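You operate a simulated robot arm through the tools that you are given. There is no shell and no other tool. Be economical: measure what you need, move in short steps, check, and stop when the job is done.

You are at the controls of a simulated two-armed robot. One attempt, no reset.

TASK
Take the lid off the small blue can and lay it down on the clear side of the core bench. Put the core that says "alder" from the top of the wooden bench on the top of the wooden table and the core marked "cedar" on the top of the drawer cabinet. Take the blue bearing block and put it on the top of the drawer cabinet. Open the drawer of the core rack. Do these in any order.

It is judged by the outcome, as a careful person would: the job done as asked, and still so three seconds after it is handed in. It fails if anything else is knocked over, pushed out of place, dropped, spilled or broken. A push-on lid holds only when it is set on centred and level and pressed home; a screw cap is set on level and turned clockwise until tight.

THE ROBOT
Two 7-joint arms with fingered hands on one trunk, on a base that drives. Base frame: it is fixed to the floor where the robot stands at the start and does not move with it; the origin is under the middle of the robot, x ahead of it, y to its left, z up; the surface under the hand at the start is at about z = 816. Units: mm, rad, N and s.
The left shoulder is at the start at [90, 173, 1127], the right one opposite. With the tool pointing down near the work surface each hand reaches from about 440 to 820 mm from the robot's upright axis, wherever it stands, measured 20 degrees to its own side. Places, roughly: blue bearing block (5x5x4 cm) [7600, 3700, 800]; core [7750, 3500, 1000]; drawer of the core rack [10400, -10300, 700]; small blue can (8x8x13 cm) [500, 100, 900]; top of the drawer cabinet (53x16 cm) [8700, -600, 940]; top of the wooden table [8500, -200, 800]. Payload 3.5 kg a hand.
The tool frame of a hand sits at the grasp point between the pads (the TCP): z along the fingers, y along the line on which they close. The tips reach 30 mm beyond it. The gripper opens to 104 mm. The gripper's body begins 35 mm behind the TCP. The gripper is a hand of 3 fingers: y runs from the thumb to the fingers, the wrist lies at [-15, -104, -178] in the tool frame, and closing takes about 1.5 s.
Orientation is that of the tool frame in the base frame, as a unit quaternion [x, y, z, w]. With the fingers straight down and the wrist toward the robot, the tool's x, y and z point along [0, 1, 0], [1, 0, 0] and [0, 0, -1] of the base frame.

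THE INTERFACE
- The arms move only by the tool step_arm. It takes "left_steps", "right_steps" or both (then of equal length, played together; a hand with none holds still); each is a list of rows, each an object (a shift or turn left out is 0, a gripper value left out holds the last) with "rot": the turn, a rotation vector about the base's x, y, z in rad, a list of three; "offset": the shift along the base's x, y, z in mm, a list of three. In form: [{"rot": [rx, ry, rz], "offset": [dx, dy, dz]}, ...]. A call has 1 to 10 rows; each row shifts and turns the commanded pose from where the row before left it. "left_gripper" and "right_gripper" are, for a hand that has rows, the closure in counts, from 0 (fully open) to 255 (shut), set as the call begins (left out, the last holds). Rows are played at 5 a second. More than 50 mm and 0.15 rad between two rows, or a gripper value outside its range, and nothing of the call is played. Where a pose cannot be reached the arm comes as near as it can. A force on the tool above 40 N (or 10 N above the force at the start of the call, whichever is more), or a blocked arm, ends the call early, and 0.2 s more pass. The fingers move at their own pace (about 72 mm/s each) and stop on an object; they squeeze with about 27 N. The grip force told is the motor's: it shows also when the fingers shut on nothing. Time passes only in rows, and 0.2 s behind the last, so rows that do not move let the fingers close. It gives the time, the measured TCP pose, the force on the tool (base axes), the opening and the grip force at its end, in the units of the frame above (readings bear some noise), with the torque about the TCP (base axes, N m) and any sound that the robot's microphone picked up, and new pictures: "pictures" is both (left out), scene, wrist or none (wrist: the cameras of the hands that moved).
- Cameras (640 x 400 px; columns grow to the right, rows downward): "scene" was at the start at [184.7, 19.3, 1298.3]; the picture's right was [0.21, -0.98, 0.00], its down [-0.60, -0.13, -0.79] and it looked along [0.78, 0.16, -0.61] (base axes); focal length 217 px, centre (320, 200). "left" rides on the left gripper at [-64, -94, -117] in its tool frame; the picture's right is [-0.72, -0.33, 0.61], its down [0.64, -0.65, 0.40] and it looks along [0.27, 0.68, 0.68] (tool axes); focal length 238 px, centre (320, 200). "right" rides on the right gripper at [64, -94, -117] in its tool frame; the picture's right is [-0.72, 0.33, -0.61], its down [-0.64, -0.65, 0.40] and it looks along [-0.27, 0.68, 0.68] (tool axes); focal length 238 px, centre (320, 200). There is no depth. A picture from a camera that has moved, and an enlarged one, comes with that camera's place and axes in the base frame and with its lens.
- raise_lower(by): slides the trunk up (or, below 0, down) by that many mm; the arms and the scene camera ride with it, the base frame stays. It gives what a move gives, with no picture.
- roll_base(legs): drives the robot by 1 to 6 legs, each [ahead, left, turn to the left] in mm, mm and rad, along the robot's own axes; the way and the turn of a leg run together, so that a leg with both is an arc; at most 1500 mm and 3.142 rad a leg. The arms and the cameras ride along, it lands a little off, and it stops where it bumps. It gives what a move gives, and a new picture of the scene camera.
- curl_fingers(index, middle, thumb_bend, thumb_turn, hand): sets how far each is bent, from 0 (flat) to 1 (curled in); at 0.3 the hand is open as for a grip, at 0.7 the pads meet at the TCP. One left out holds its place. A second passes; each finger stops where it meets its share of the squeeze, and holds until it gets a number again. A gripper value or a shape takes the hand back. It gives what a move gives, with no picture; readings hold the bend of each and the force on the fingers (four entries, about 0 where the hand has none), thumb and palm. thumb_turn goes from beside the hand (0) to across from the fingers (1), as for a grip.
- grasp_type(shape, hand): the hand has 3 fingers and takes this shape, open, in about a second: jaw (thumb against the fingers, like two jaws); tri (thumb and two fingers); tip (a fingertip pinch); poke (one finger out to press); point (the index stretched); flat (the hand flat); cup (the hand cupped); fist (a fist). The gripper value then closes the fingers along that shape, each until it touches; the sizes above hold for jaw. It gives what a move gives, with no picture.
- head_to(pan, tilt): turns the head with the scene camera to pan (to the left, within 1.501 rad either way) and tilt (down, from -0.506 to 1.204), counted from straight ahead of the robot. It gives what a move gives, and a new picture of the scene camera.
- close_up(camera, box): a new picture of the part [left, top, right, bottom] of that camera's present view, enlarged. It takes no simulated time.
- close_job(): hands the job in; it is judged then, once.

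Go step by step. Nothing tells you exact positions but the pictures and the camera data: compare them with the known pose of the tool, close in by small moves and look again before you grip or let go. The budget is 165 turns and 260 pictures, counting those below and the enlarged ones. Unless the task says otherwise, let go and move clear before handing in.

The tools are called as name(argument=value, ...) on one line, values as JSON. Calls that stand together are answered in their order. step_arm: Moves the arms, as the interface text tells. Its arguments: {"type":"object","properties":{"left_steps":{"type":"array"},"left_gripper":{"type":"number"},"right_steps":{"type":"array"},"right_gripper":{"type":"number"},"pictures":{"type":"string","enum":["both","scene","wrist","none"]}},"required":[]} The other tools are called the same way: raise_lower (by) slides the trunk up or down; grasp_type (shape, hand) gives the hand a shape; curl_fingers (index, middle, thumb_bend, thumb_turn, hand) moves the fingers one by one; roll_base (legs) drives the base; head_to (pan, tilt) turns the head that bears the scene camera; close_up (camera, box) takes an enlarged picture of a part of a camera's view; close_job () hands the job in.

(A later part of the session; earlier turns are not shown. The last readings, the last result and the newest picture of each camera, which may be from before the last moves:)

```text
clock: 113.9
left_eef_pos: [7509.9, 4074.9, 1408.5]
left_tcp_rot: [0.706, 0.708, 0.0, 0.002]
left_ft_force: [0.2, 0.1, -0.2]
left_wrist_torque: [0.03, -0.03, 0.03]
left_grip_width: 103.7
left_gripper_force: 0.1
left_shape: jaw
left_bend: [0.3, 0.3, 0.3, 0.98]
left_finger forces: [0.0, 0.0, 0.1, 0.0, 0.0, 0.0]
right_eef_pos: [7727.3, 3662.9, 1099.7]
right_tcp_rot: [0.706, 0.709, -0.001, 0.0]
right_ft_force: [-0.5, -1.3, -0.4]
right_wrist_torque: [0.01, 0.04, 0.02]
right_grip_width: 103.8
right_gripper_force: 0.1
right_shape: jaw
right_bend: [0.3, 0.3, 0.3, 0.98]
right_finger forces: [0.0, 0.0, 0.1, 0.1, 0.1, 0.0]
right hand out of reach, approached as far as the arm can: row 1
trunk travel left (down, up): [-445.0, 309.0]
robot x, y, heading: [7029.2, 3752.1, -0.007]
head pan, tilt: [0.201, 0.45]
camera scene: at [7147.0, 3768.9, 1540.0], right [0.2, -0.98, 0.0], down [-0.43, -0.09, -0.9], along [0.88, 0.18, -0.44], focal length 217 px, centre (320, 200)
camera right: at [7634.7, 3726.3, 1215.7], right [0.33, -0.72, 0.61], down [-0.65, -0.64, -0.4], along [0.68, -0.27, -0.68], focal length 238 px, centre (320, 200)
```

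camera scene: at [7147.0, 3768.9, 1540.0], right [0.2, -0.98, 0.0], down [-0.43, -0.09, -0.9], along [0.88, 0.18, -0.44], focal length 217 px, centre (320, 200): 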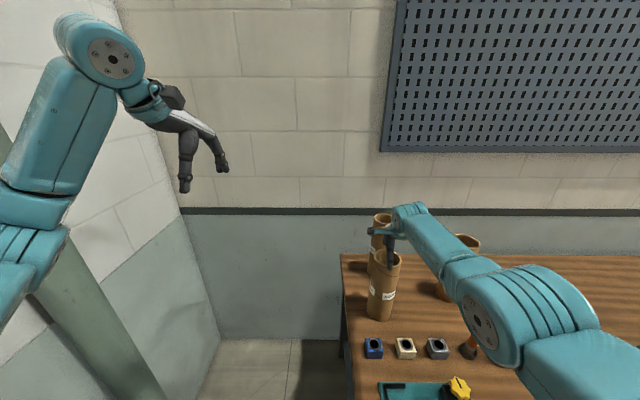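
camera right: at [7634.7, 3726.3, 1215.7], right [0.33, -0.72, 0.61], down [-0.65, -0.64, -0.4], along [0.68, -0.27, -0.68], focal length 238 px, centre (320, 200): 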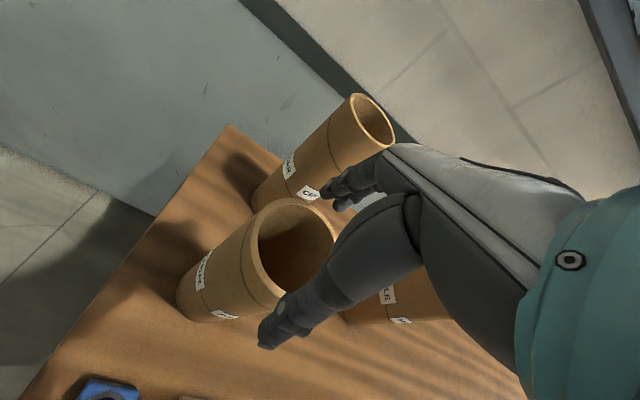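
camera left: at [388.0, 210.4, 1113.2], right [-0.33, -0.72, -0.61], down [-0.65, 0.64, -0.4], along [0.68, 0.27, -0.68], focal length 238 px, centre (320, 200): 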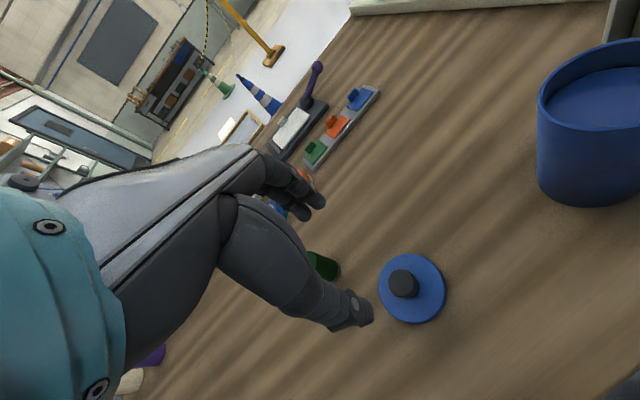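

The hand is centred within a few mm; correcting by (2, 6) and descending around the core.

step_arm(right_steps=[{"offset": [2, 6, -2]}, {"offset": [0, 0, -12]}, {"offset": [0, 0, -12]}, {"offset": [0, 0, -12]}, {"offset": [0, 0, -12]}, {}], pictures="wrist")

```text
clock: 115.3
left_eef_pos: [7508.7, 4074.6, 1408.4]
left_tcp_rot: [0.705, 0.709, 0.0, 0.002]
left_ft_force: [0.4, -0.3, -0.2]
left_wrist_torque: [-0.01, -0.01, 0.0]
left_grip_width: 103.7
left_gripper_force: 0.0
left_shape: jaw
left_bend: [0.3, 0.3, 0.3, 0.98]
left_finger forces: [0.1, 0.0, 0.0, 0.1, 0.0, 0.1]
right_eef_pos: [7719.9, 3663.8, 1052.7]
right_tcp_rot: [0.706, 0.708, 0.0, 0.001]
right_ft_force: [1.2, -0.5, 5.3]
right_wrist_torque: [0.03, -0.15, 0.03]
right_grip_width: 104.2
right_gripper_force: 0.1
right_shape: jaw
right_bend: [0.29, 0.3, 0.29, 0.97]
right_finger forces: [4.8, 0.0, 0.1, 0.1, 1.0, 0.1]
right hand out of reach, approached as far as the arm can: row 1, 4
trunk travel left (down, up): [-445.0, 309.0]
robot x, y, heading: [7028.7, 3748.8, -0.006]
head pan, tilt: [0.201, 0.45]
camera right: at [7625.1, 3728.7, 1167.6], right [0.33, -0.72, 0.61], down [-0.65, -0.64, -0.4], along [0.69, -0.27, -0.68], focal length 238 px, centre (320, 200)
```

right: 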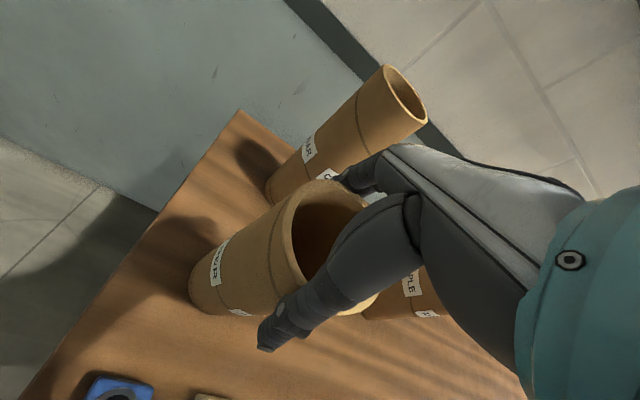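

The arm is at its reach limit and slid back, touching the rim. I lift off, then turn the base left a little so the right shoulder comes forward.

step_arm(right_steps=[{"offset": [0, 0, 20]}, {"offset": [0, 0, 40]}, {"offset": [-10, 0, 40]}, {"offset": [-20, 0, 40]}, {"offset": [-30, 0, 0]}, {}], pictures="none")

roll_base(legs=[[0, -120, 0], [0, 0, 0.4]])

close_up(camera="right", box=[0, 0, 640, 400])

```text
clock: 116.7
left_eef_pos: [7509.8, 4075.2, 1407.8]
left_tcp_rot: [0.706, 0.708, 0.0, 0.001]
left_ft_force: [0.2, -0.2, 0.3]
left_wrist_torque: [-0.01, 0.01, -0.04]
left_grip_width: 103.6
left_gripper_force: 0.1
left_shape: jaw
left_bend: [0.3, 0.3, 0.3, 0.98]
left_finger forces: [0.1, 0.0, 0.1, 0.1, 0.0, 0.0]
right_eef_pos: [7660.1, 3666.2, 1189.9]
right_tcp_rot: [0.705, 0.709, -0.001, 0.0]
right_ft_force: [0.8, -0.4, 0.2]
right_wrist_torque: [0.0, -0.01, 0.02]
right_grip_width: 104.0
right_gripper_force: 0.0
right_shape: jaw
right_bend: [0.3, 0.3, 0.3, 0.97]
right_finger forces: [0.0, 0.0, 0.0, 0.1, 0.0, 0.1]
trunk travel left (down, up): [-445.0, 309.0]
robot x, y, heading: [7028.9, 3747.8, -0.004]
head pan, tilt: [0.201, 0.45]
```

```text
clock: 119.1
left_eef_pos: [7343.6, 4115.6, 1408.5]
left_tcp_rot: [0.55, 0.835, 0.0, 0.001]
left_ft_force: [-0.3, -0.5, 1.0]
left_wrist_torque: [-0.01, -0.01, 0.01]
left_grip_width: 103.6
left_gripper_force: 0.1
left_shape: jaw
left_bend: [0.3, 0.3, 0.3, 0.98]
left_finger forces: [0.0, 0.0, 0.1, 0.0, 0.0, 0.1]
right_eef_pos: [7642.6, 3797.4, 1189.1]
right_tcp_rot: [0.55, 0.835, -0.001, 0.0]
right_ft_force: [0.5, 0.2, -0.8]
right_wrist_torque: [-0.03, 0.02, -0.04]
right_grip_width: 104.1
right_gripper_force: 0.1
right_shape: jaw
right_bend: [0.3, 0.3, 0.3, 0.97]
right_finger forces: [0.0, 0.1, 0.1, 0.1, 0.0, 0.1]
trunk travel left (down, up): [-445.0, 309.0]
robot x, y, heading: [7025.0, 3626.8, 0.398]
head pan, tilt: [0.201, 0.45]
camera scene: at [7130.3, 3692.8, 1540.0], right [0.57, -0.82, 0.0], down [-0.36, -0.25, -0.9], along [0.74, 0.51, -0.44], focal length 217 px, centre (320, 200)
```

scene: 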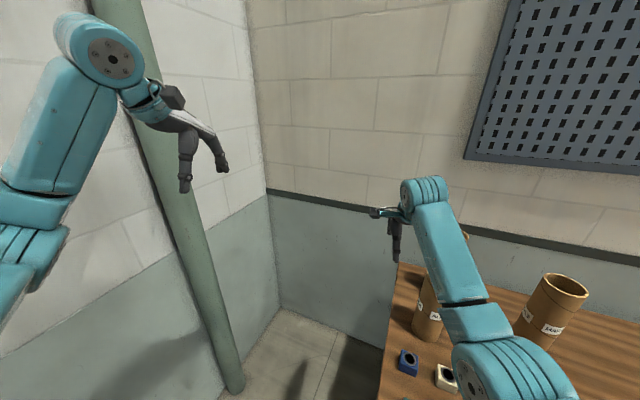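

```text
1.00 times, centred on (320, 200) of right (not enlarged: the box is as wide or as high as the picture)
camera zoom: at [7531.6, 3819.6, 1305.2], right [0.58, -0.53, 0.61], down [-0.35, -0.85, -0.4], along [0.73, 0.02, -0.68], focal length 238 px, centre (320, 200)
```

zoom: 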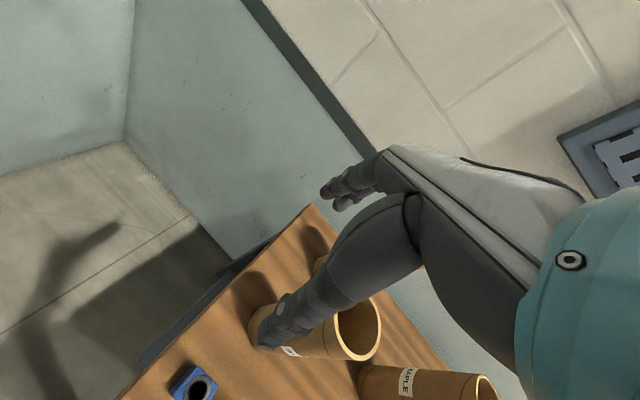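

step_arm(right_steps=[{"offset": [10, -40, 0]}, {"offset": [20, -40, 0]}, {"offset": [26, -30, 0]}, {"offset": [28, -18, -20]}, {"offset": [0, 0, -40]}, {"offset": [0, 0, -30]}, {}], pictures="wrist")

```text
clock: 120.7
left_eef_pos: [7342.5, 4115.9, 1408.3]
left_tcp_rot: [0.55, 0.835, 0.001, 0.001]
left_ft_force: [0.1, 0.6, 0.2]
left_wrist_torque: [0.01, 0.01, -0.02]
left_grip_width: 103.7
left_gripper_force: 0.0
left_shape: jaw
left_bend: [0.3, 0.3, 0.3, 0.98]
left_finger forces: [0.1, 0.0, 0.0, 0.0, 0.1, 0.1]
right_eef_pos: [7726.0, 3668.8, 1099.4]
right_tcp_rot: [0.551, 0.835, -0.001, 0.001]
right_ft_force: [0.3, 0.5, -0.8]
right_wrist_torque: [0.02, -0.01, 0.0]
right_grip_width: 104.0
right_gripper_force: 0.1
right_shape: jaw
right_bend: [0.3, 0.3, 0.3, 0.97]
right_finger forces: [0.1, 0.1, 0.1, 0.0, 0.1, 0.1]
trunk travel left (down, up): [-445.0, 309.0]
robot x, y, heading: [7024.7, 3627.8, 0.399]
head pan, tilt: [0.201, 0.45]
camera right: at [7615.3, 3691.3, 1215.2], right [0.58, -0.53, 0.61], down [-0.35, -0.85, -0.4], along [0.73, 0.02, -0.68], focal length 238 px, centre (320, 200)
```

right: 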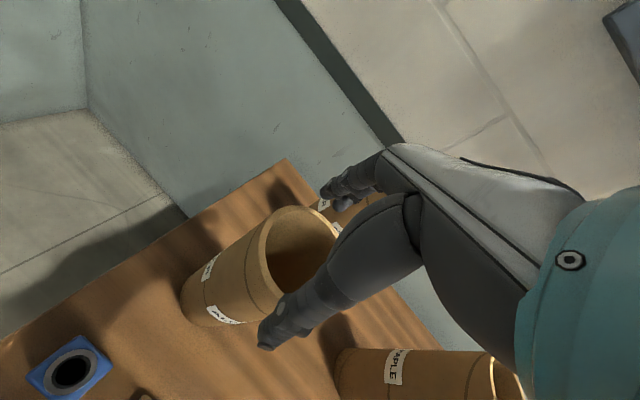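

step_arm(right_steps=[{"offset": [1, -3, -5]}, {"offset": [0, 0, -12]}, {"offset": [0, 0, -12]}, {"offset": [0, 0, -12]}, {"offset": [0, 0, -12]}, {}], pictures="wrist")

```text
clock: 122.1
left_eef_pos: [7343.1, 4116.5, 1407.5]
left_tcp_rot: [0.549, 0.836, 0.0, 0.001]
left_ft_force: [-0.6, 0.1, 0.5]
left_wrist_torque: [0.0, 0.01, 0.0]
left_grip_width: 103.8
left_gripper_force: 0.1
left_shape: jaw
left_bend: [0.3, 0.3, 0.3, 0.98]
left_finger forces: [0.0, 0.0, 0.0, 0.0, 0.0, 0.0]
right_eef_pos: [7728.1, 3665.5, 1047.8]
right_tcp_rot: [0.551, 0.835, 0.0, 0.002]
right_ft_force: [1.6, 1.4, 5.6]
right_wrist_torque: [0.09, -0.17, 0.02]
right_grip_width: 104.2
right_gripper_force: 0.1
right_shape: jaw
right_bend: [0.29, 0.3, 0.3, 0.97]
right_finger forces: [5.2, 0.0, 0.0, 0.1, 0.4, 0.0]
trunk travel left (down, up): [-445.0, 309.0]
robot x, y, heading: [7029.3, 3625.5, 0.398]
head pan, tilt: [0.201, 0.45]
camera right: at [7616.5, 3688.6, 1162.9], right [0.58, -0.53, 0.61], down [-0.35, -0.85, -0.4], along [0.74, 0.02, -0.68], focal length 238 px, centre (320, 200)
```

right: 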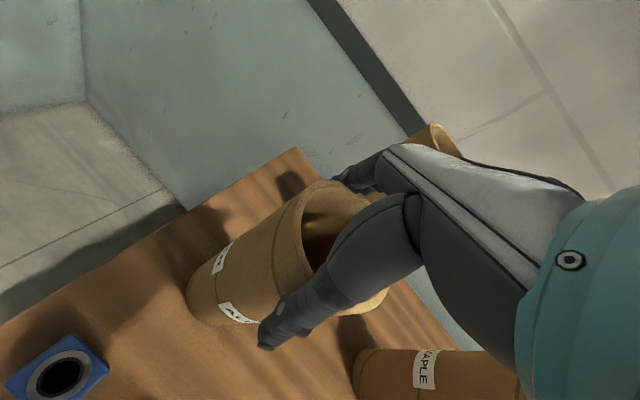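

close_up(camera="right", box=[230, 120, 470, 370])

close_up(camera="scene", box=[360, 160, 520, 360])

```text
1.60 times, centred on (350, 245) of right
camera zoom: at [7616.5, 3688.6, 1162.9], right [0.58, -0.53, 0.61], down [-0.35, -0.85, -0.4], along [0.74, 0.02, -0.68], focal length 381 px, centre (272, 128)
```

zoom: 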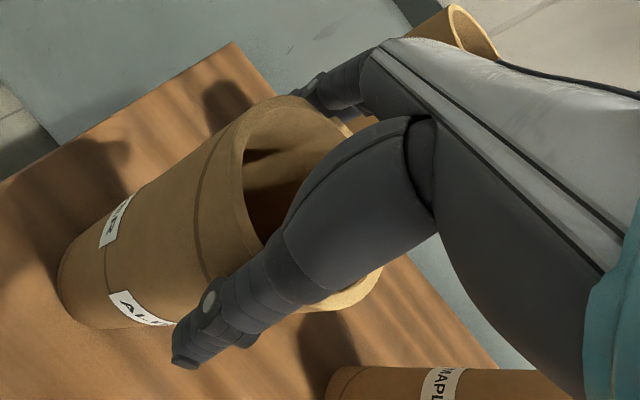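

```text
2.00 times, centred on (440, 260) of scene
camera zoom: at [7129.9, 3692.8, 1540.1], right [0.57, -0.82, 0.0], down [-0.36, -0.25, -0.9], along [0.74, 0.51, -0.44], focal length 434 px, centre (80, 80)
```

zoom: 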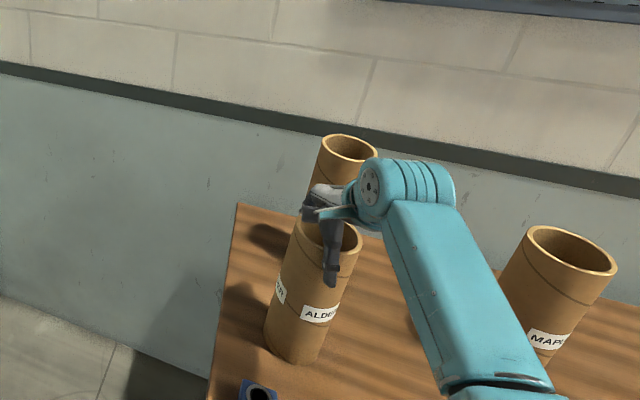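

The index finger rests on the rim's far side. I lift, spread the fingers wider than the jaw opening, and descend again.

step_arm(right_steps=[{"offset": [0, 0, 15]}, {"offset": [0, 0, 20]}, {"offset": [0, 0, 15]}, {}], pictures="none")

curl_fingers(hand="right", index=0.12, middle=0.12, thumb_bend=0.2)

close_up(camera="right", box=[150, 100, 470, 400])

```text
clock: 123.1
left_eef_pos: [7343.3, 4116.4, 1408.6]
left_tcp_rot: [0.55, 0.835, 0.0, 0.002]
left_ft_force: [-1.1, 0.4, 0.0]
left_wrist_torque: [0.0, -0.01, -0.01]
left_grip_width: 103.5
left_gripper_force: 0.0
left_shape: jaw
left_bend: [0.3, 0.3, 0.3, 0.98]
left_finger forces: [0.1, 0.0, 0.0, 0.1, 0.0, 0.0]
right_eef_pos: [7727.8, 3665.3, 1096.9]
right_tcp_rot: [0.551, 0.835, -0.001, -0.001]
right_ft_force: [-0.1, 0.0, -0.1]
right_wrist_torque: [0.01, -0.02, 0.01]
right_grip_width: 103.8
right_gripper_force: 0.1
right_shape: jaw
right_bend: [0.3, 0.3, 0.3, 0.97]
right_finger forces: [0.0, 0.0, 0.0, 0.1, 0.0, 0.1]
trunk travel left (down, up): [-445.0, 309.0]
robot x, y, heading: [7027.9, 3626.8, 0.402]
head pan, tilt: [0.201, 0.45]
```

```text
clock: 124.1
left_eef_pos: [7343.1, 4115.8, 1408.6]
left_tcp_rot: [0.55, 0.835, 0.0, 0.001]
left_ft_force: [-0.6, -0.3, 0.6]
left_wrist_torque: [-0.04, -0.02, -0.02]
left_grip_width: 104.0
left_gripper_force: 0.1
left_shape: jaw
left_bend: [0.3, 0.3, 0.3, 0.98]
left_finger forces: [0.1, 0.1, 0.0, 0.0, 0.1, 0.0]
right_eef_pos: [7727.9, 3665.6, 1097.1]
right_tcp_rot: [0.55, 0.835, -0.001, 0.002]
right_ft_force: [-0.9, 0.1, -0.2]
right_wrist_torque: [0.01, -0.01, 0.04]
right_grip_width: 135.7
right_gripper_force: 0.1
right_shape: fingers
right_bend: [0.12, 0.12, 0.2, 0.97]
right_finger forces: [0.0, 0.0, 0.0, 0.0, 0.2, 0.0]
trunk travel left (down, up): [-445.0, 309.0]
robot x, y, heading: [7025.4, 3626.8, 0.401]
head pan, tilt: [0.201, 0.45]
```

```text
1.33 times, centred on (310, 250) of right
camera zoom: at [7616.8, 3686.9, 1212.5], right [0.58, -0.53, 0.61], down [-0.35, -0.85, -0.4], along [0.73, 0.02, -0.68], focal length 318 px, centre (333, 133)
```

zoom: 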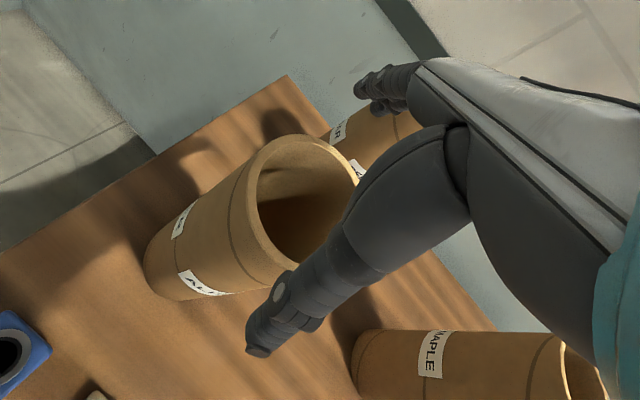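

step_arm(right_steps=[{"offset": [0, 0, -12]}, {"offset": [0, 0, -12]}, {"offset": [0, 0, -12]}, {"offset": [0, 0, -12]}, {"offset": [0, 0, -6]}, {}], pictures="wrist")

```text
clock: 125.5
left_eef_pos: [7343.2, 4116.1, 1408.6]
left_tcp_rot: [0.551, 0.835, 0.001, 0.001]
left_ft_force: [0.7, 0.2, -0.5]
left_wrist_torque: [-0.04, -0.01, -0.01]
left_grip_width: 104.0
left_gripper_force: 0.1
left_shape: jaw
left_bend: [0.3, 0.3, 0.3, 0.98]
left_finger forces: [0.0, 0.0, 0.0, 0.1, 0.1, 0.0]
right_eef_pos: [7728.9, 3666.2, 1043.8]
right_tcp_rot: [0.551, 0.835, -0.001, 0.0]
right_ft_force: [0.0, -0.5, 0.3]
right_wrist_torque: [-0.02, -0.01, 0.03]
right_grip_width: 136.0
right_gripper_force: 0.1
right_shape: fingers
right_bend: [0.12, 0.12, 0.2, 0.97]
right_finger forces: [0.0, 0.0, 0.0, 0.1, 0.0, 0.0]
trunk travel left (down, up): [-445.0, 309.0]
robot x, y, heading: [7027.1, 3627.9, 0.404]
head pan, tilt: [0.201, 0.45]
camera right: at [7616.5, 3688.6, 1158.4], right [0.58, -0.53, 0.61], down [-0.35, -0.85, -0.4], along [0.73, 0.02, -0.68], focal length 238 px, centre (320, 200)
```

right: 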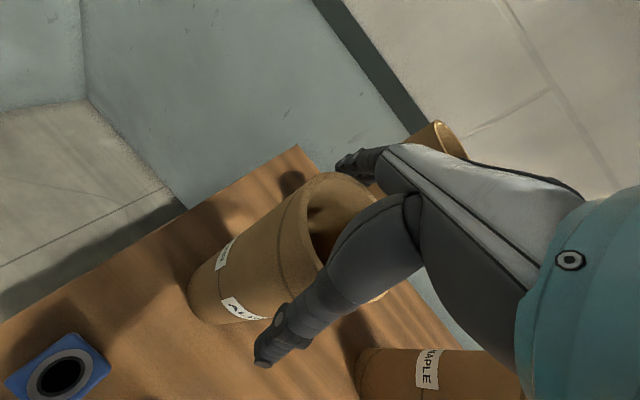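

No contact now; the core is between thumb and fingers. Closing.

step_arm(right_steps=[{}, {}, {}, {}, {}, {}, {}], right_gripper=255, pictures="wrist")

```text
clock: 127.1
left_eef_pos: [7343.2, 4115.3, 1407.4]
left_tcp_rot: [0.55, 0.835, 0.001, 0.001]
left_ft_force: [-0.8, 0.0, 1.3]
left_wrist_torque: [0.01, -0.02, 0.0]
left_grip_width: 103.7
left_gripper_force: 0.1
left_shape: jaw
left_bend: [0.3, 0.3, 0.3, 0.98]
left_finger forces: [0.1, 0.0, 0.0, 0.0, 0.0, 0.0]
right_eef_pos: [7728.3, 3666.9, 1042.1]
right_tcp_rot: [0.55, 0.835, 0.0, 0.0]
right_ft_force: [0.4, 1.2, 1.5]
right_wrist_torque: [0.2, -0.26, 0.05]
right_grip_width: 78.0
right_gripper_force: 27.1
right_shape: jaw
right_bend: [0.27, 0.34, 0.55, 0.99]
right_finger forces: [21.1, 10.5, 0.1, 0.0, 30.8, 0.0]
trunk travel left (down, up): [-445.0, 309.0]
robot x, y, heading: [7027.8, 3630.9, 0.4]
head pan, tilt: [0.201, 0.45]
camera right: at [7616.5, 3688.8, 1158.7], right [0.58, -0.53, 0.61], down [-0.35, -0.85, -0.4], along [0.73, 0.02, -0.68], focal length 238 px, centre (320, 200)
```

right: 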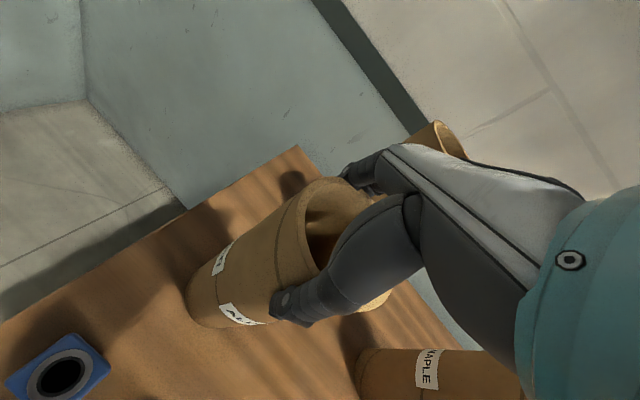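

Alder is gripped firmly (index 21, middle 10.5, thumb 31 N). I lift it straight up.

step_arm(right_steps=[{"offset": [0, 0, 8]}, {"offset": [0, 0, 12]}, {"offset": [0, 0, 25]}, {"offset": [0, 0, 35]}, {"offset": [0, 0, 35]}, {"offset": [-5, 0, 35]}, {}], pictures="both")

```text
clock: 128.7
left_eef_pos: [7344.3, 4115.3, 1408.2]
left_tcp_rot: [0.549, 0.836, 0.0, 0.001]
left_ft_force: [0.0, -0.2, -0.3]
left_wrist_torque: [-0.01, 0.01, 0.02]
left_grip_width: 103.8
left_gripper_force: 0.0
left_shape: jaw
left_bend: [0.3, 0.3, 0.3, 0.98]
left_finger forces: [0.0, 0.1, 0.1, 0.1, 0.0, 0.0]
right_eef_pos: [7723.7, 3664.4, 1194.0]
right_tcp_rot: [0.551, 0.835, -0.001, 0.0]
right_ft_force: [0.7, -0.6, -3.5]
right_wrist_torque: [0.04, 0.03, -0.01]
right_grip_width: 77.8
right_gripper_force: 26.7
right_shape: jaw
right_bend: [0.27, 0.34, 0.55, 0.99]
right_finger forces: [19.1, 10.7, 0.0, 0.0, 30.7, 0.0]
trunk travel left (down, up): [-445.0, 309.0]
robot x, y, heading: [7029.7, 3627.2, 0.398]
head pan, tilt: [0.201, 0.45]
camera scene: at [7131.1, 3692.6, 1539.9], right [0.57, -0.82, 0.0], down [-0.36, -0.25, -0.9], along [0.74, 0.51, -0.44], focal length 217 px, centre (320, 200)
camera right: at [7612.5, 3687.5, 1308.5], right [0.58, -0.53, 0.61], down [-0.35, -0.85, -0.4], along [0.73, 0.02, -0.68], focal length 238 px, centre (320, 200)
```

scene: 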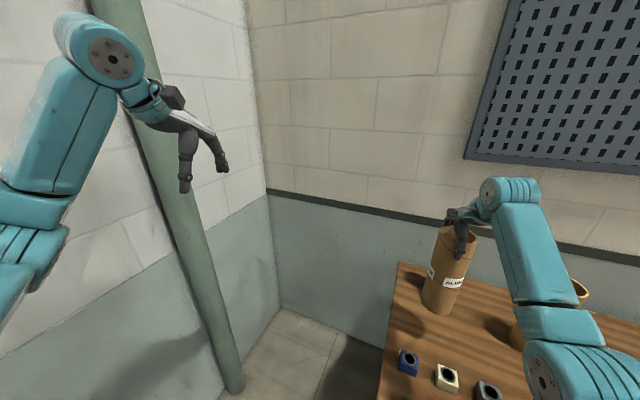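
right: 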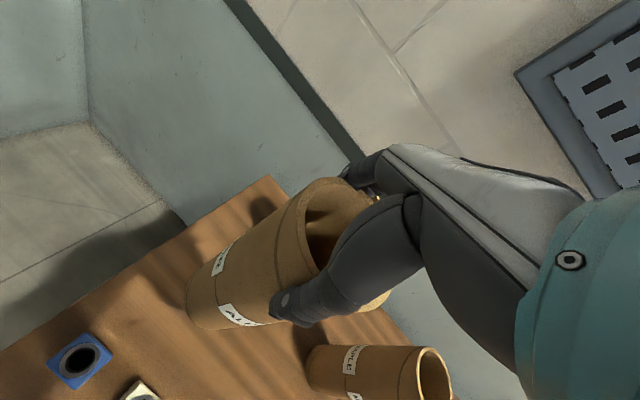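

Alder hangs vertical and clear. I draw it back toward me and up before turning.

step_arm(right_steps=[{"offset": [-36, -15, 15]}, {"offset": [-36, -15, 15]}, {"offset": [-36, -15, 15]}, {"offset": [-36, -15, 10]}, {"offset": [-36, -15, 0]}, {}], pictures="none")

roll_base(legs=[[0, 0, -0.4], [-40, -67, 0], [0, 0, -0.6]])

close_up(camera="left", box=[0, 0, 640, 400])

```text
clock: 130.1
left_eef_pos: [7345.4, 4115.2, 1408.0]
left_tcp_rot: [0.549, 0.836, -0.001, 0.001]
left_ft_force: [0.7, 0.5, 0.0]
left_wrist_torque: [-0.04, 0.03, 0.0]
left_grip_width: 103.8
left_gripper_force: 0.0
left_shape: jaw
left_bend: [0.3, 0.3, 0.3, 0.98]
left_finger forces: [0.1, 0.0, 0.1, 0.1, 0.0, 0.1]
right_eef_pos: [7544.8, 3590.1, 1248.1]
right_tcp_rot: [0.551, 0.835, -0.001, 0.0]
right_ft_force: [0.4, 0.1, -2.8]
right_wrist_torque: [0.01, 0.02, 0.03]
right_grip_width: 77.6
right_gripper_force: 27.5
right_shape: jaw
right_bend: [0.27, 0.34, 0.55, 0.99]
right_finger forces: [18.6, 10.9, 0.1, 0.0, 29.9, 0.1]
trunk travel left (down, up): [-445.0, 309.0]
robot x, y, heading: [7031.7, 3626.5, 0.401]
head pan, tilt: [0.201, 0.45]
```

```text
clock: 134.0
left_eef_pos: [7567.4, 3560.7, 1407.1]
left_tcp_rot: [0.882, 0.471, 0.0, 0.001]
left_ft_force: [0.0, -0.1, 0.1]
left_wrist_torque: [0.02, 0.01, 0.0]
left_grip_width: 103.5
left_gripper_force: 0.1
left_shape: jaw
left_bend: [0.3, 0.3, 0.3, 0.98]
left_finger forces: [0.1, 0.1, 0.1, 0.1, 0.1, 0.1]
right_eef_pos: [7236.7, 3106.0, 1247.7]
right_tcp_rot: [0.883, 0.47, 0.0, -0.001]
right_ft_force: [0.6, -0.1, -2.6]
right_wrist_torque: [0.0, 0.02, -0.02]
right_grip_width: 77.7
right_gripper_force: 27.1
right_shape: jaw
right_bend: [0.27, 0.34, 0.55, 0.99]
right_finger forces: [18.0, 10.4, 0.0, 0.1, 28.8, 0.0]
trunk travel left (down, up): [-445.0, 309.0]
robot x, y, heading: [6988.5, 3559.5, -0.597]
head pan, tilt: [0.201, 0.45]
camera scene: at [7096.2, 3509.4, 1540.0], right [-0.39, -0.92, 0.0], down [-0.4, 0.17, -0.9], along [0.83, -0.35, -0.44], focal length 217 px, centre (320, 200)
```

scene: 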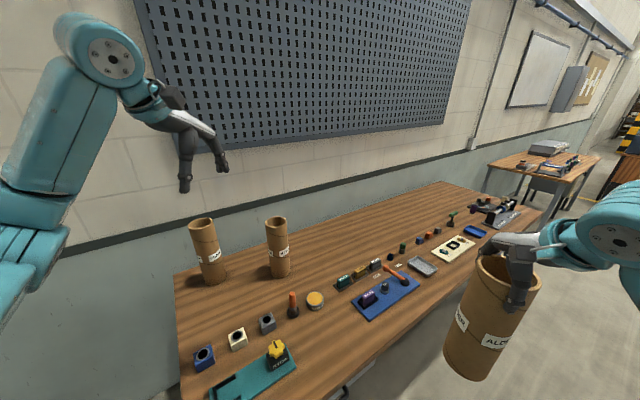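

```text
1.00 times, centred on (320, 200) of left (not enlarged: the box is as wide or as high as the picture)
camera zoom: at [7455.1, 3558.6, 1524.2], right [-0.67, -0.42, -0.61], down [-0.19, 0.9, -0.41], along [0.72, -0.16, -0.68], focal length 238 px, centre (320, 200)
```

zoom: 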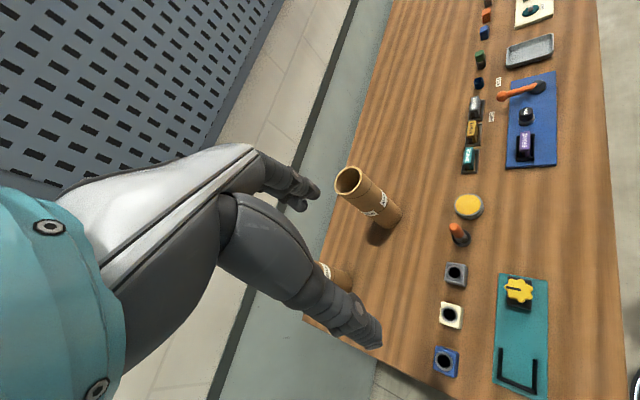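

Cedar now reads ≈(7955, 3658), top ≈1068, quite far back. I test how far the left arm reaches, turning the hand toward it and pitching it forward while staying above everything.

step_arm(left_steps=[{"offset": [25, 7, -15], "rot": [0, 0, 0.149]}, {"offset": [25, 7, -15], "rot": [0, 0, 0.149]}, {"offset": [25, 7, -15], "rot": [0, 0, 0.149]}, {"offset": [25, 7, -15], "rot": [0, 0, 0.149]}, {"offset": [25, 7, -15], "rot": [0, -0.13, 0]}, {"offset": [25, 7, -15], "rot": [0, -0.13, 0]}, {"offset": [25, 7, -15], "rot": [0, -0.13, 0]}, {"offset": [25, 7, -15], "rot": [0, -0.13, 0]}, {"offset": [25, 7, -15]}, {}], pictures="both")

```text
clock: 136.2
left_eef_pos: [7795.2, 3624.2, 1275.3]
left_tcp_rot: [0.681, 0.686, 0.182, 0.182]
left_ft_force: [0.6, 0.8, 0.7]
left_wrist_torque: [-0.01, 0.0, 0.02]
left_grip_width: 104.1
left_gripper_force: 0.1
left_shape: jaw
left_bend: [0.3, 0.3, 0.3, 0.98]
left_finger forces: [0.1, 0.1, 0.0, 0.1, 0.0, 0.1]
right_eef_pos: [7237.1, 3106.6, 1248.2]
right_tcp_rot: [0.882, 0.47, -0.002, -0.002]
right_ft_force: [-0.1, -0.4, -2.4]
right_wrist_torque: [0.05, -0.03, 0.0]
right_grip_width: 77.5
right_gripper_force: 26.6
right_shape: jaw
right_bend: [0.27, 0.34, 0.55, 0.99]
right_finger forces: [18.1, 10.5, 0.0, 0.1, 28.9, 0.1]
trunk travel left (down, up): [-445.0, 309.0]
robot x, y, heading: [6989.6, 3560.4, -0.601]
head pan, tilt: [0.201, 0.45]
camera scene: at [7095.8, 3509.8, 1540.0], right [-0.39, -0.92, 0.0], down [-0.4, 0.17, -0.9], along [0.83, -0.35, -0.44], focal length 217 px, centre (320, 200)
camera left: at [7655.4, 3558.9, 1328.8], right [0.03, -0.72, -0.69], down [-0.37, 0.64, -0.68], along [0.93, 0.27, -0.25], focal length 238 px, centre (320, 200)
```

scene: 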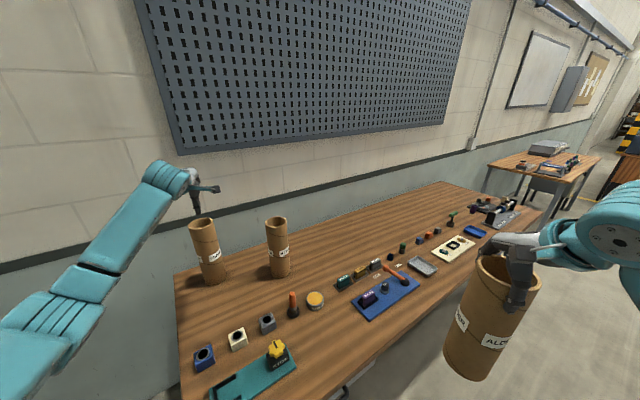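
left: 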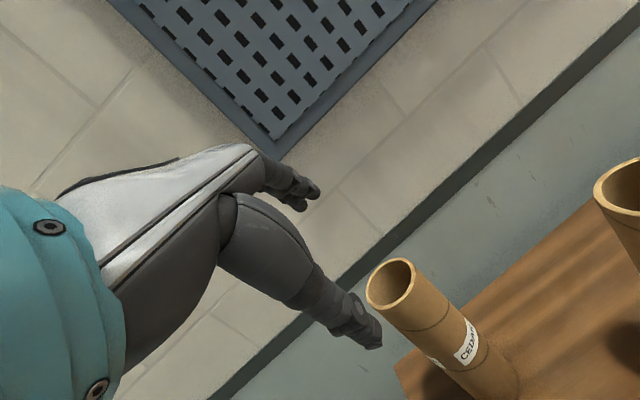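

The arm still reaches here. I bring the base 40 mm nearer the bench and stretch further toward the cedar rim, staying above it.

roll_base(legs=[[33, 23, 0]])

step_arm(left_steps=[{"offset": [20, 10, 0]}, {"offset": [20, 10, -15]}, {"offset": [20, 5, -20]}, {"offset": [15, 5, -25]}, {"offset": [0, 0, -30]}, {}], pictures="wrist")

```text
clock: 137.1
left_eef_pos: [7836.8, 3623.8, 1275.3]
left_tcp_rot: [0.682, 0.685, 0.181, 0.182]
left_ft_force: [-0.4, 0.0, 0.3]
left_wrist_torque: [-0.03, 0.05, 0.01]
left_grip_width: 103.8
left_gripper_force: 0.1
left_shape: jaw
left_bend: [0.3, 0.3, 0.3, 0.98]
left_finger forces: [0.0, 0.0, 0.0, 0.0, 0.0, 0.1]
right_eef_pos: [7277.4, 3106.3, 1247.5]
right_tcp_rot: [0.882, 0.471, -0.001, -0.001]
right_ft_force: [0.4, -0.3, -3.0]
right_wrist_torque: [0.03, -0.02, 0.01]
right_grip_width: 77.8
right_gripper_force: 27.6
right_shape: jaw
right_bend: [0.27, 0.34, 0.55, 0.99]
right_finger forces: [18.1, 10.6, 0.1, 0.1, 28.9, 0.0]
trunk travel left (down, up): [-445.0, 309.0]
robot x, y, heading: [7028.2, 3561.6, -0.595]
head pan, tilt: [0.201, 0.45]
camera scene: at [7137.1, 3510.0, 1539.9], right [-0.39, -0.92, 0.0], down [-0.4, 0.17, -0.9], along [0.83, -0.35, -0.44], focal length 217 px, centre (320, 200)
```

scene: 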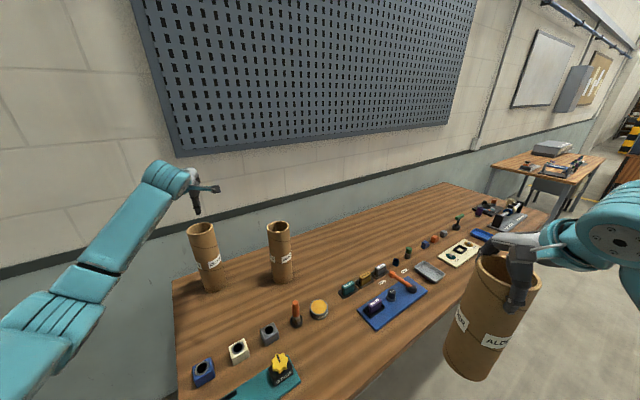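

```text
clock: 138.5
left_eef_pos: [7911.7, 3652.6, 1186.0]
left_tcp_rot: [0.681, 0.686, 0.182, 0.183]
left_ft_force: [-0.1, -0.5, 0.2]
left_wrist_torque: [0.01, -0.03, 0.0]
left_grip_width: 103.9
left_gripper_force: 0.1
left_shape: jaw
left_bend: [0.3, 0.3, 0.3, 0.98]
left_finger forces: [0.0, 0.1, 0.1, 0.1, 0.0, 0.0]
right_eef_pos: [7276.4, 3107.2, 1248.9]
right_tcp_rot: [0.883, 0.47, -0.001, -0.001]
right_ft_force: [0.5, -0.6, -3.3]
right_wrist_torque: [0.05, 0.03, 0.0]
right_grip_width: 77.4
right_gripper_force: 26.8
right_shape: jaw
right_bend: [0.27, 0.34, 0.55, 0.99]
right_finger forces: [18.1, 10.6, 0.1, 0.1, 29.0, 0.0]
trunk travel left (down, up): [-445.0, 309.0]
robot x, y, heading: [7028.5, 3561.5, -0.603]
head pan, tilt: [0.201, 0.45]
camera left: at [7771.5, 3587.3, 1238.9], right [0.03, -0.72, -0.69], down [-0.37, 0.64, -0.68], along [0.93, 0.27, -0.25], focal length 238 px, centre (320, 200)
```

left: 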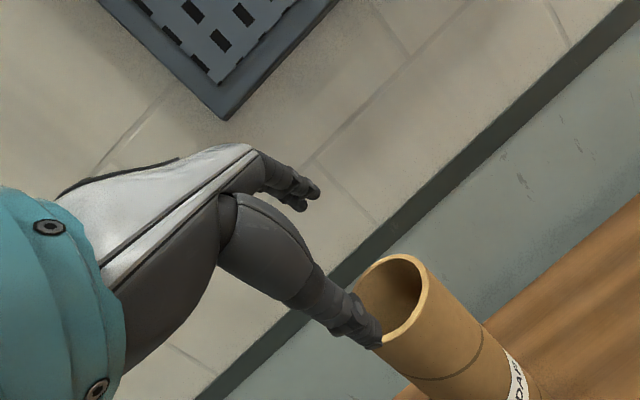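

The left arm reaches (7912, 3653) with the hand pitched. I'll gain more reach by yawing the base so the left shoulder leads, keeping hands high; the right hand with alder is raised too.

step_arm(left_steps=[{"offset": [-20, 0, 20]}, {"offset": [-20, 0, 20]}, {"offset": [-20, 0, 20]}, {}], right_steps=[{"offset": [0, 0, 40]}, {"offset": [0, 0, 40]}, {"offset": [0, 0, 40]}, {}], left_gripper=110, pictures="none")

roll_base(legs=[[0, 0, -0.4], [-17, 48, 0]])

raise_lower(by=-100)

```text
clock: 139.5
left_eef_pos: [7850.4, 3652.0, 1244.3]
left_tcp_rot: [0.682, 0.684, 0.181, 0.183]
left_ft_force: [0.5, -0.3, 0.6]
left_wrist_torque: [0.0, 0.01, 0.01]
left_grip_width: 59.5
left_gripper_force: 0.0
left_shape: jaw
left_bend: [0.74, 0.42, 0.66, 1.0]
left_finger forces: [0.1, 0.0, 0.1, 0.1, 0.0, 0.0]
right_eef_pos: [7277.4, 3105.4, 1367.6]
right_tcp_rot: [0.883, 0.47, -0.002, -0.001]
right_ft_force: [0.1, 0.3, -1.9]
right_wrist_torque: [0.01, 0.0, -0.01]
right_grip_width: 77.3
right_gripper_force: 27.3
right_shape: jaw
right_bend: [0.27, 0.34, 0.55, 0.99]
right_finger forces: [18.0, 10.6, 0.1, 0.0, 28.8, 0.1]
trunk travel left (down, up): [-445.0, 309.0]
robot x, y, heading: [7027.9, 3560.9, -0.593]
head pan, tilt: [0.201, 0.45]
```

```text
clock: 141.6
left_eef_pos: [7852.5, 3366.3, 1243.9]
left_tcp_rot: [0.804, 0.535, 0.141, 0.216]
left_ft_force: [0.1, 0.1, -0.2]
left_wrist_torque: [-0.01, 0.02, -0.02]
left_grip_width: 59.4
left_gripper_force: 0.0
left_shape: jaw
left_bend: [0.74, 0.42, 0.66, 1.0]
left_finger forces: [0.0, 0.1, 0.0, 0.1, 0.0, 0.0]
right_eef_pos: [7111.9, 3085.9, 1367.2]
right_tcp_rot: [0.958, 0.286, -0.001, -0.001]
right_ft_force: [0.1, -0.4, -3.1]
right_wrist_torque: [0.0, -0.02, -0.02]
right_grip_width: 77.6
right_gripper_force: 27.5
right_shape: jaw
right_bend: [0.27, 0.34, 0.55, 0.99]
right_finger forces: [17.7, 10.6, 0.0, 0.0, 28.6, 0.1]
trunk travel left (down, up): [-445.0, 309.0]
robot x, y, heading: [7056.2, 3602.0, -0.994]
head pan, tilt: [0.201, 0.45]
camera scene: at [7138.7, 3512.6, 1540.0], right [-0.71, -0.7, 0.0], down [-0.3, 0.31, -0.9], along [0.63, -0.64, -0.44], focal length 217 px, centre (320, 200)
```

scene: 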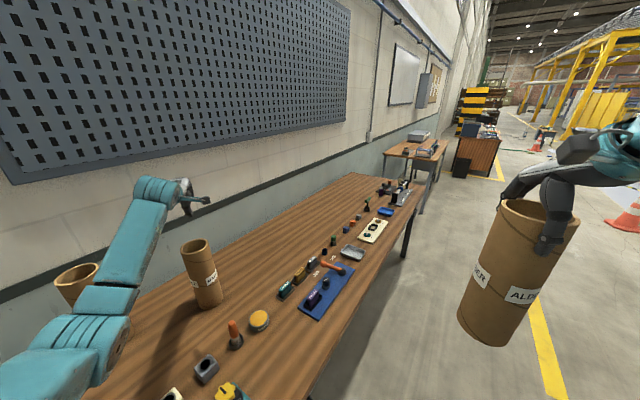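

```text
clock: 143.0
left_eef_pos: [7850.5, 3365.6, 1144.9]
left_tcp_rot: [0.804, 0.536, 0.141, 0.216]
left_ft_force: [0.8, -0.3, 0.2]
left_wrist_torque: [-0.03, -0.02, 0.03]
left_grip_width: 59.5
left_gripper_force: 0.1
left_shape: jaw
left_bend: [0.74, 0.42, 0.66, 1.0]
left_finger forces: [0.1, 0.0, 0.1, 0.1, 0.1, 0.1]
right_eef_pos: [7109.6, 3085.7, 1267.3]
right_tcp_rot: [0.958, 0.285, -0.001, -0.001]
right_ft_force: [0.1, 1.1, -2.5]
right_wrist_torque: [0.03, -0.01, -0.02]
right_grip_width: 77.3
right_gripper_force: 26.3
right_shape: jaw
right_bend: [0.27, 0.34, 0.55, 0.99]
right_finger forces: [17.7, 10.5, 0.1, 0.0, 28.6, 0.0]
trunk travel left (down, up): [-345.0, 409.0]
robot x, y, heading: [7055.9, 3598.7, -0.996]
head pan, tilt: [0.201, 0.45]
```

Base fits with no bump. Now I bring the left hand across (above everything) to over cedar's near rim, yawing it to face ahead and reducing the pitch.

step_arm(left_steps=[{"offset": [0, 5, 40]}, {"offset": [0, 40, 10], "rot": [0, 0, 0.1]}, {"offset": [5, 40, 0], "rot": [0, 0, 0.1]}, {"offset": [5, 40, 0], "rot": [0, 0, 0.1]}, {"offset": [5, 40, 0], "rot": [0, 0, 0.1]}, {"offset": [5, 40, 0], "rot": [0, 0.08, 0]}, {"offset": [5, 40, 0], "rot": [0, 0.08, 0]}, {"offset": [5, 40, 0], "rot": [0, 0.08, 0]}, {"offset": [0, 8, 0]}, {}], pictures="both")

```text
clock: 145.2
left_eef_pos: [7882.6, 3658.2, 1195.4]
left_tcp_rot: [0.699, 0.701, 0.098, 0.1]
left_ft_force: [0.3, 0.0, -0.2]
left_wrist_torque: [-0.01, 0.03, -0.04]
left_grip_width: 59.6
left_gripper_force: 0.1
left_shape: jaw
left_bend: [0.74, 0.42, 0.66, 1.0]
left_finger forces: [0.1, 0.1, 0.0, 0.0, 0.1, 0.1]
right_eef_pos: [7110.3, 3086.1, 1267.1]
right_tcp_rot: [0.959, 0.285, -0.001, -0.001]
right_ft_force: [-0.3, 0.8, -2.4]
right_wrist_torque: [0.03, 0.0, 0.0]
right_grip_width: 77.3
right_gripper_force: 26.6
right_shape: jaw
right_bend: [0.27, 0.34, 0.55, 0.99]
right_finger forces: [17.7, 10.5, 0.1, 0.0, 28.6, 0.0]
trunk travel left (down, up): [-345.0, 409.0]
robot x, y, heading: [7058.1, 3599.9, -1.001]
head pan, tilt: [0.201, 0.45]
camera scene: at [7151.5, 3490.9, 1439.1], right [-0.71, -0.7, 0.0], down [-0.3, 0.31, -0.9], along [0.63, -0.64, -0.44], focal length 217 px, centre (320, 200)
camera left: at [7759.3, 3593.9, 1280.7], right [-0.14, -0.72, -0.68], down [-0.52, 0.64, -0.57], along [0.84, 0.27, -0.46], focal length 238 px, centre (320, 200)
```

scene: 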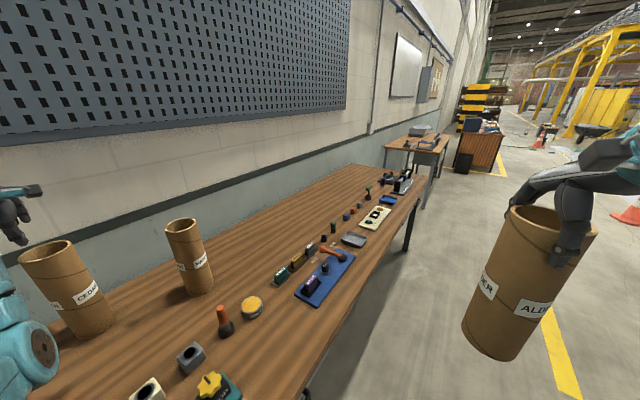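
left: 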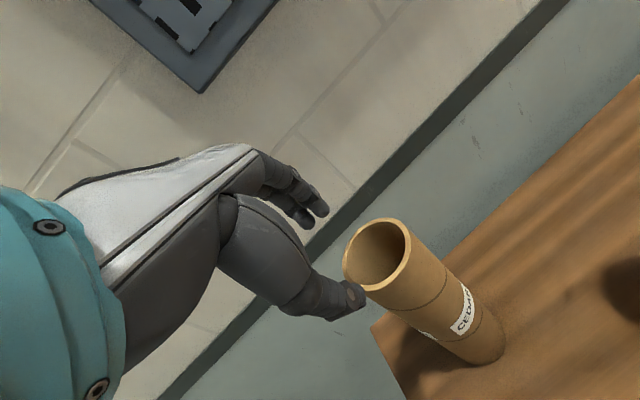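

Reach is fine with a smaller pitch. I test whether I can get right over cedar's axis for a full-diameter grip like with alder.

step_arm(left_steps=[{"offset": [20, 1, 0]}, {"offset": [20, 1, -10]}, {"offset": [20, 1, -15]}, {"offset": [12, 0, -20]}, {}], left_gripper=0, pictures="wrist")

```text
clock: 146.4
left_eef_pos: [7954.1, 3661.5, 1150.7]
left_tcp_rot: [0.698, 0.702, 0.099, 0.1]
left_ft_force: [-0.5, 0.3, 0.0]
left_wrist_torque: [0.01, -0.04, -0.01]
left_grip_width: 103.6
left_gripper_force: 0.1
left_shape: jaw
left_bend: [0.3, 0.3, 0.3, 0.98]
left_finger forces: [0.0, 0.0, 0.0, 0.0, 0.0, 0.1]
right_eef_pos: [7109.6, 3085.2, 1267.6]
right_tcp_rot: [0.958, 0.286, -0.001, 0.0]
right_ft_force: [-1.0, 0.0, -3.2]
right_wrist_torque: [0.03, 0.01, 0.02]
right_grip_width: 77.5
right_gripper_force: 26.9
right_shape: jaw
right_bend: [0.27, 0.34, 0.55, 0.99]
right_finger forces: [17.7, 10.6, 0.1, 0.1, 28.4, 0.0]
trunk travel left (down, up): [-345.0, 409.0]
robot x, y, heading: [7059.5, 3599.5, -0.995]
head pan, tilt: [0.201, 0.45]
camera left: at [7831.4, 3596.6, 1235.8], right [-0.14, -0.72, -0.68], down [-0.52, 0.64, -0.57], along [0.84, 0.27, -0.46], focal length 238 px, centre (320, 200)
```

left: 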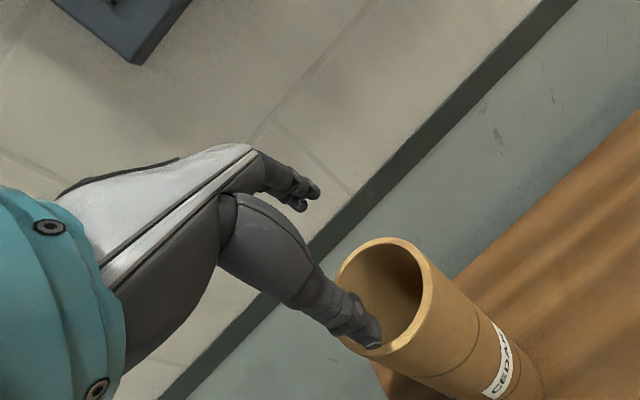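

The arm reaches over the axis without complaint. I level the hand, spread the fingers wide, and check.

step_arm(left_steps=[{"offset": [0, 0, 10], "rot": [0, 0.1, 0]}, {"offset": [0, 0, 10], "rot": [0, 0.1, 0]}, {"offset": [-5, -1, 0], "rot": [0, 0.08, 0]}, {}], pictures="none")

curl_fingers(hand="left", index=0.12, middle=0.12, thumb_bend=0.2)

close_up(camera="left", box=[0, 0, 640, 400])

```text
clock: 147.4
left_eef_pos: [7949.1, 3658.9, 1169.4]
left_tcp_rot: [0.705, 0.71, -0.001, 0.001]
left_ft_force: [0.3, 1.0, 0.3]
left_wrist_torque: [0.0, 0.0, -0.03]
left_grip_width: 103.7
left_gripper_force: 0.0
left_shape: jaw
left_bend: [0.3, 0.3, 0.3, 0.98]
left_finger forces: [0.0, 0.1, 0.0, 0.0, 0.0, 0.1]
right_eef_pos: [7111.3, 3085.8, 1267.1]
right_tcp_rot: [0.958, 0.286, -0.001, 0.0]
right_ft_force: [0.1, 0.4, -4.1]
right_wrist_torque: [0.02, -0.03, 0.01]
right_grip_width: 77.4
right_gripper_force: 27.2
right_shape: jaw
right_bend: [0.27, 0.34, 0.55, 0.99]
right_finger forces: [17.8, 10.7, 0.0, 0.0, 28.6, 0.1]
trunk travel left (down, up): [-345.0, 409.0]
robot x, y, heading: [7058.5, 3599.0, -0.993]
head pan, tilt: [0.201, 0.45]
```

```text
clock: 148.4
left_eef_pos: [7948.5, 3658.3, 1170.3]
left_tcp_rot: [0.705, 0.709, -0.001, 0.002]
left_ft_force: [-0.5, 0.3, -0.4]
left_wrist_torque: [0.0, 0.04, 0.02]
left_grip_width: 135.8
left_gripper_force: 0.1
left_shape: fingers
left_bend: [0.12, 0.12, 0.2, 0.98]
left_finger forces: [0.0, 0.1, 0.0, 0.0, 0.0, 0.0]
right_eef_pos: [7110.7, 3086.7, 1266.6]
right_tcp_rot: [0.958, 0.285, -0.001, -0.001]
right_ft_force: [0.7, 0.0, -2.8]
right_wrist_torque: [0.02, 0.0, 0.01]
right_grip_width: 77.4
right_gripper_force: 27.0
right_shape: jaw
right_bend: [0.27, 0.34, 0.55, 0.99]
right_finger forces: [17.7, 10.6, 0.0, 0.1, 28.5, 0.1]
trunk travel left (down, up): [-345.0, 409.0]
robot x, y, heading: [7056.7, 3602.5, -0.994]
head pan, tilt: [0.201, 0.45]
```

```text
1.00 times, centred on (320, 200) of left (not enlarged: the box is as wide or as high as the picture)
camera zoom: at [7855.3, 3593.5, 1285.5], right [-0.32, -0.72, -0.61], down [-0.66, 0.64, -0.41], along [0.68, 0.27, -0.68], focal length 238 px, centre (320, 200)
```

zoom: 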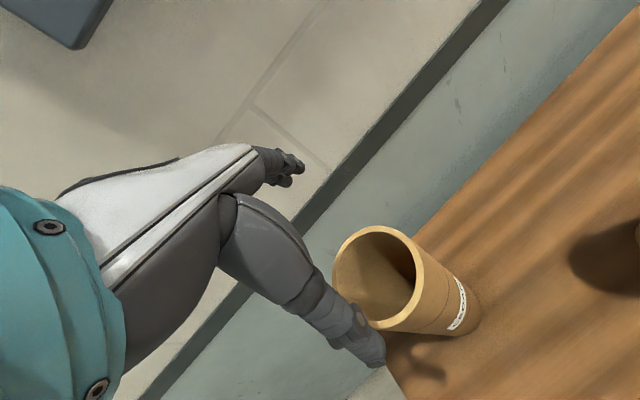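

Levelled and over cedar (rim centre ≈(7943, 3662)). I narrow the finger spread slightly because of the wall behind, then descend.

curl_fingers(hand="left", index=0.2, middle=0.2, thumb_bend=0.2)

step_arm(left_steps=[{"offset": [-3, 3, -25]}, {"offset": [0, 0, -25]}, {"offset": [0, 0, -20]}, {}], pictures="wrist")

```text
clock: 149.4
left_eef_pos: [7948.2, 3659.3, 1170.1]
left_tcp_rot: [0.706, 0.709, 0.0, 0.002]
left_ft_force: [0.5, -0.7, -0.1]
left_wrist_torque: [0.01, -0.04, 0.01]
left_grip_width: 125.2
left_gripper_force: 0.0
left_shape: fingers
left_bend: [0.2, 0.2, 0.2, 0.98]
left_finger forces: [0.0, 0.0, 0.0, 0.1, 0.1, 0.1]
right_eef_pos: [7111.6, 3085.0, 1266.2]
right_tcp_rot: [0.958, 0.286, -0.001, 0.0]
right_ft_force: [0.5, -0.6, -2.4]
right_wrist_torque: [0.04, -0.02, 0.03]
right_grip_width: 77.7
right_gripper_force: 26.7
right_shape: jaw
right_bend: [0.27, 0.34, 0.55, 0.99]
right_finger forces: [17.7, 10.6, 0.0, 0.0, 28.5, 0.0]
trunk travel left (down, up): [-345.0, 409.0]
robot x, y, heading: [7058.6, 3598.2, -0.994]
head pan, tilt: [0.201, 0.45]
```

```text
clock: 150.4
left_eef_pos: [7946.4, 3661.7, 1099.5]
left_tcp_rot: [0.706, 0.708, 0.0, 0.001]
left_ft_force: [-0.3, 0.0, -0.2]
left_wrist_torque: [-0.01, -0.02, -0.01]
left_grip_width: 125.4
left_gripper_force: 0.1
left_shape: fingers
left_bend: [0.2, 0.2, 0.2, 0.98]
left_finger forces: [0.0, 0.0, 0.0, 0.0, 0.0, 0.0]
right_eef_pos: [7110.9, 3084.4, 1266.8]
right_tcp_rot: [0.958, 0.286, -0.002, 0.0]
right_ft_force: [-0.1, 0.3, -3.0]
right_wrist_torque: [0.01, -0.02, -0.03]
right_grip_width: 77.2
right_gripper_force: 26.9
right_shape: jaw
right_bend: [0.27, 0.34, 0.55, 0.99]
right_finger forces: [17.7, 10.6, 0.0, 0.0, 28.5, 0.0]
trunk travel left (down, up): [-345.0, 409.0]
robot x, y, heading: [7060.1, 3598.8, -0.996]
head pan, tilt: [0.201, 0.45]
camera left: at [7852.4, 3596.8, 1216.2], right [-0.32, -0.72, -0.61], down [-0.66, 0.64, -0.41], along [0.68, 0.27, -0.68], focal length 238 px, centre (320, 200)
```

left: 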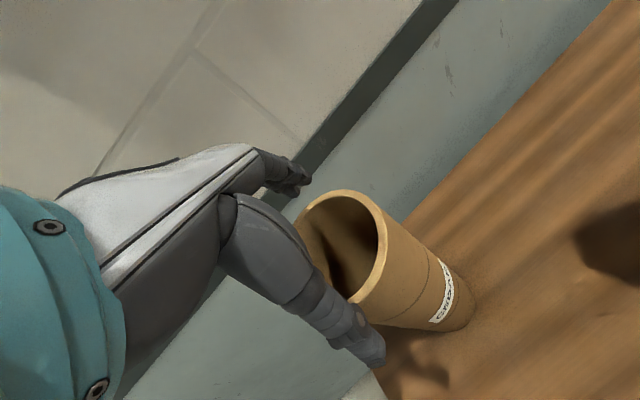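

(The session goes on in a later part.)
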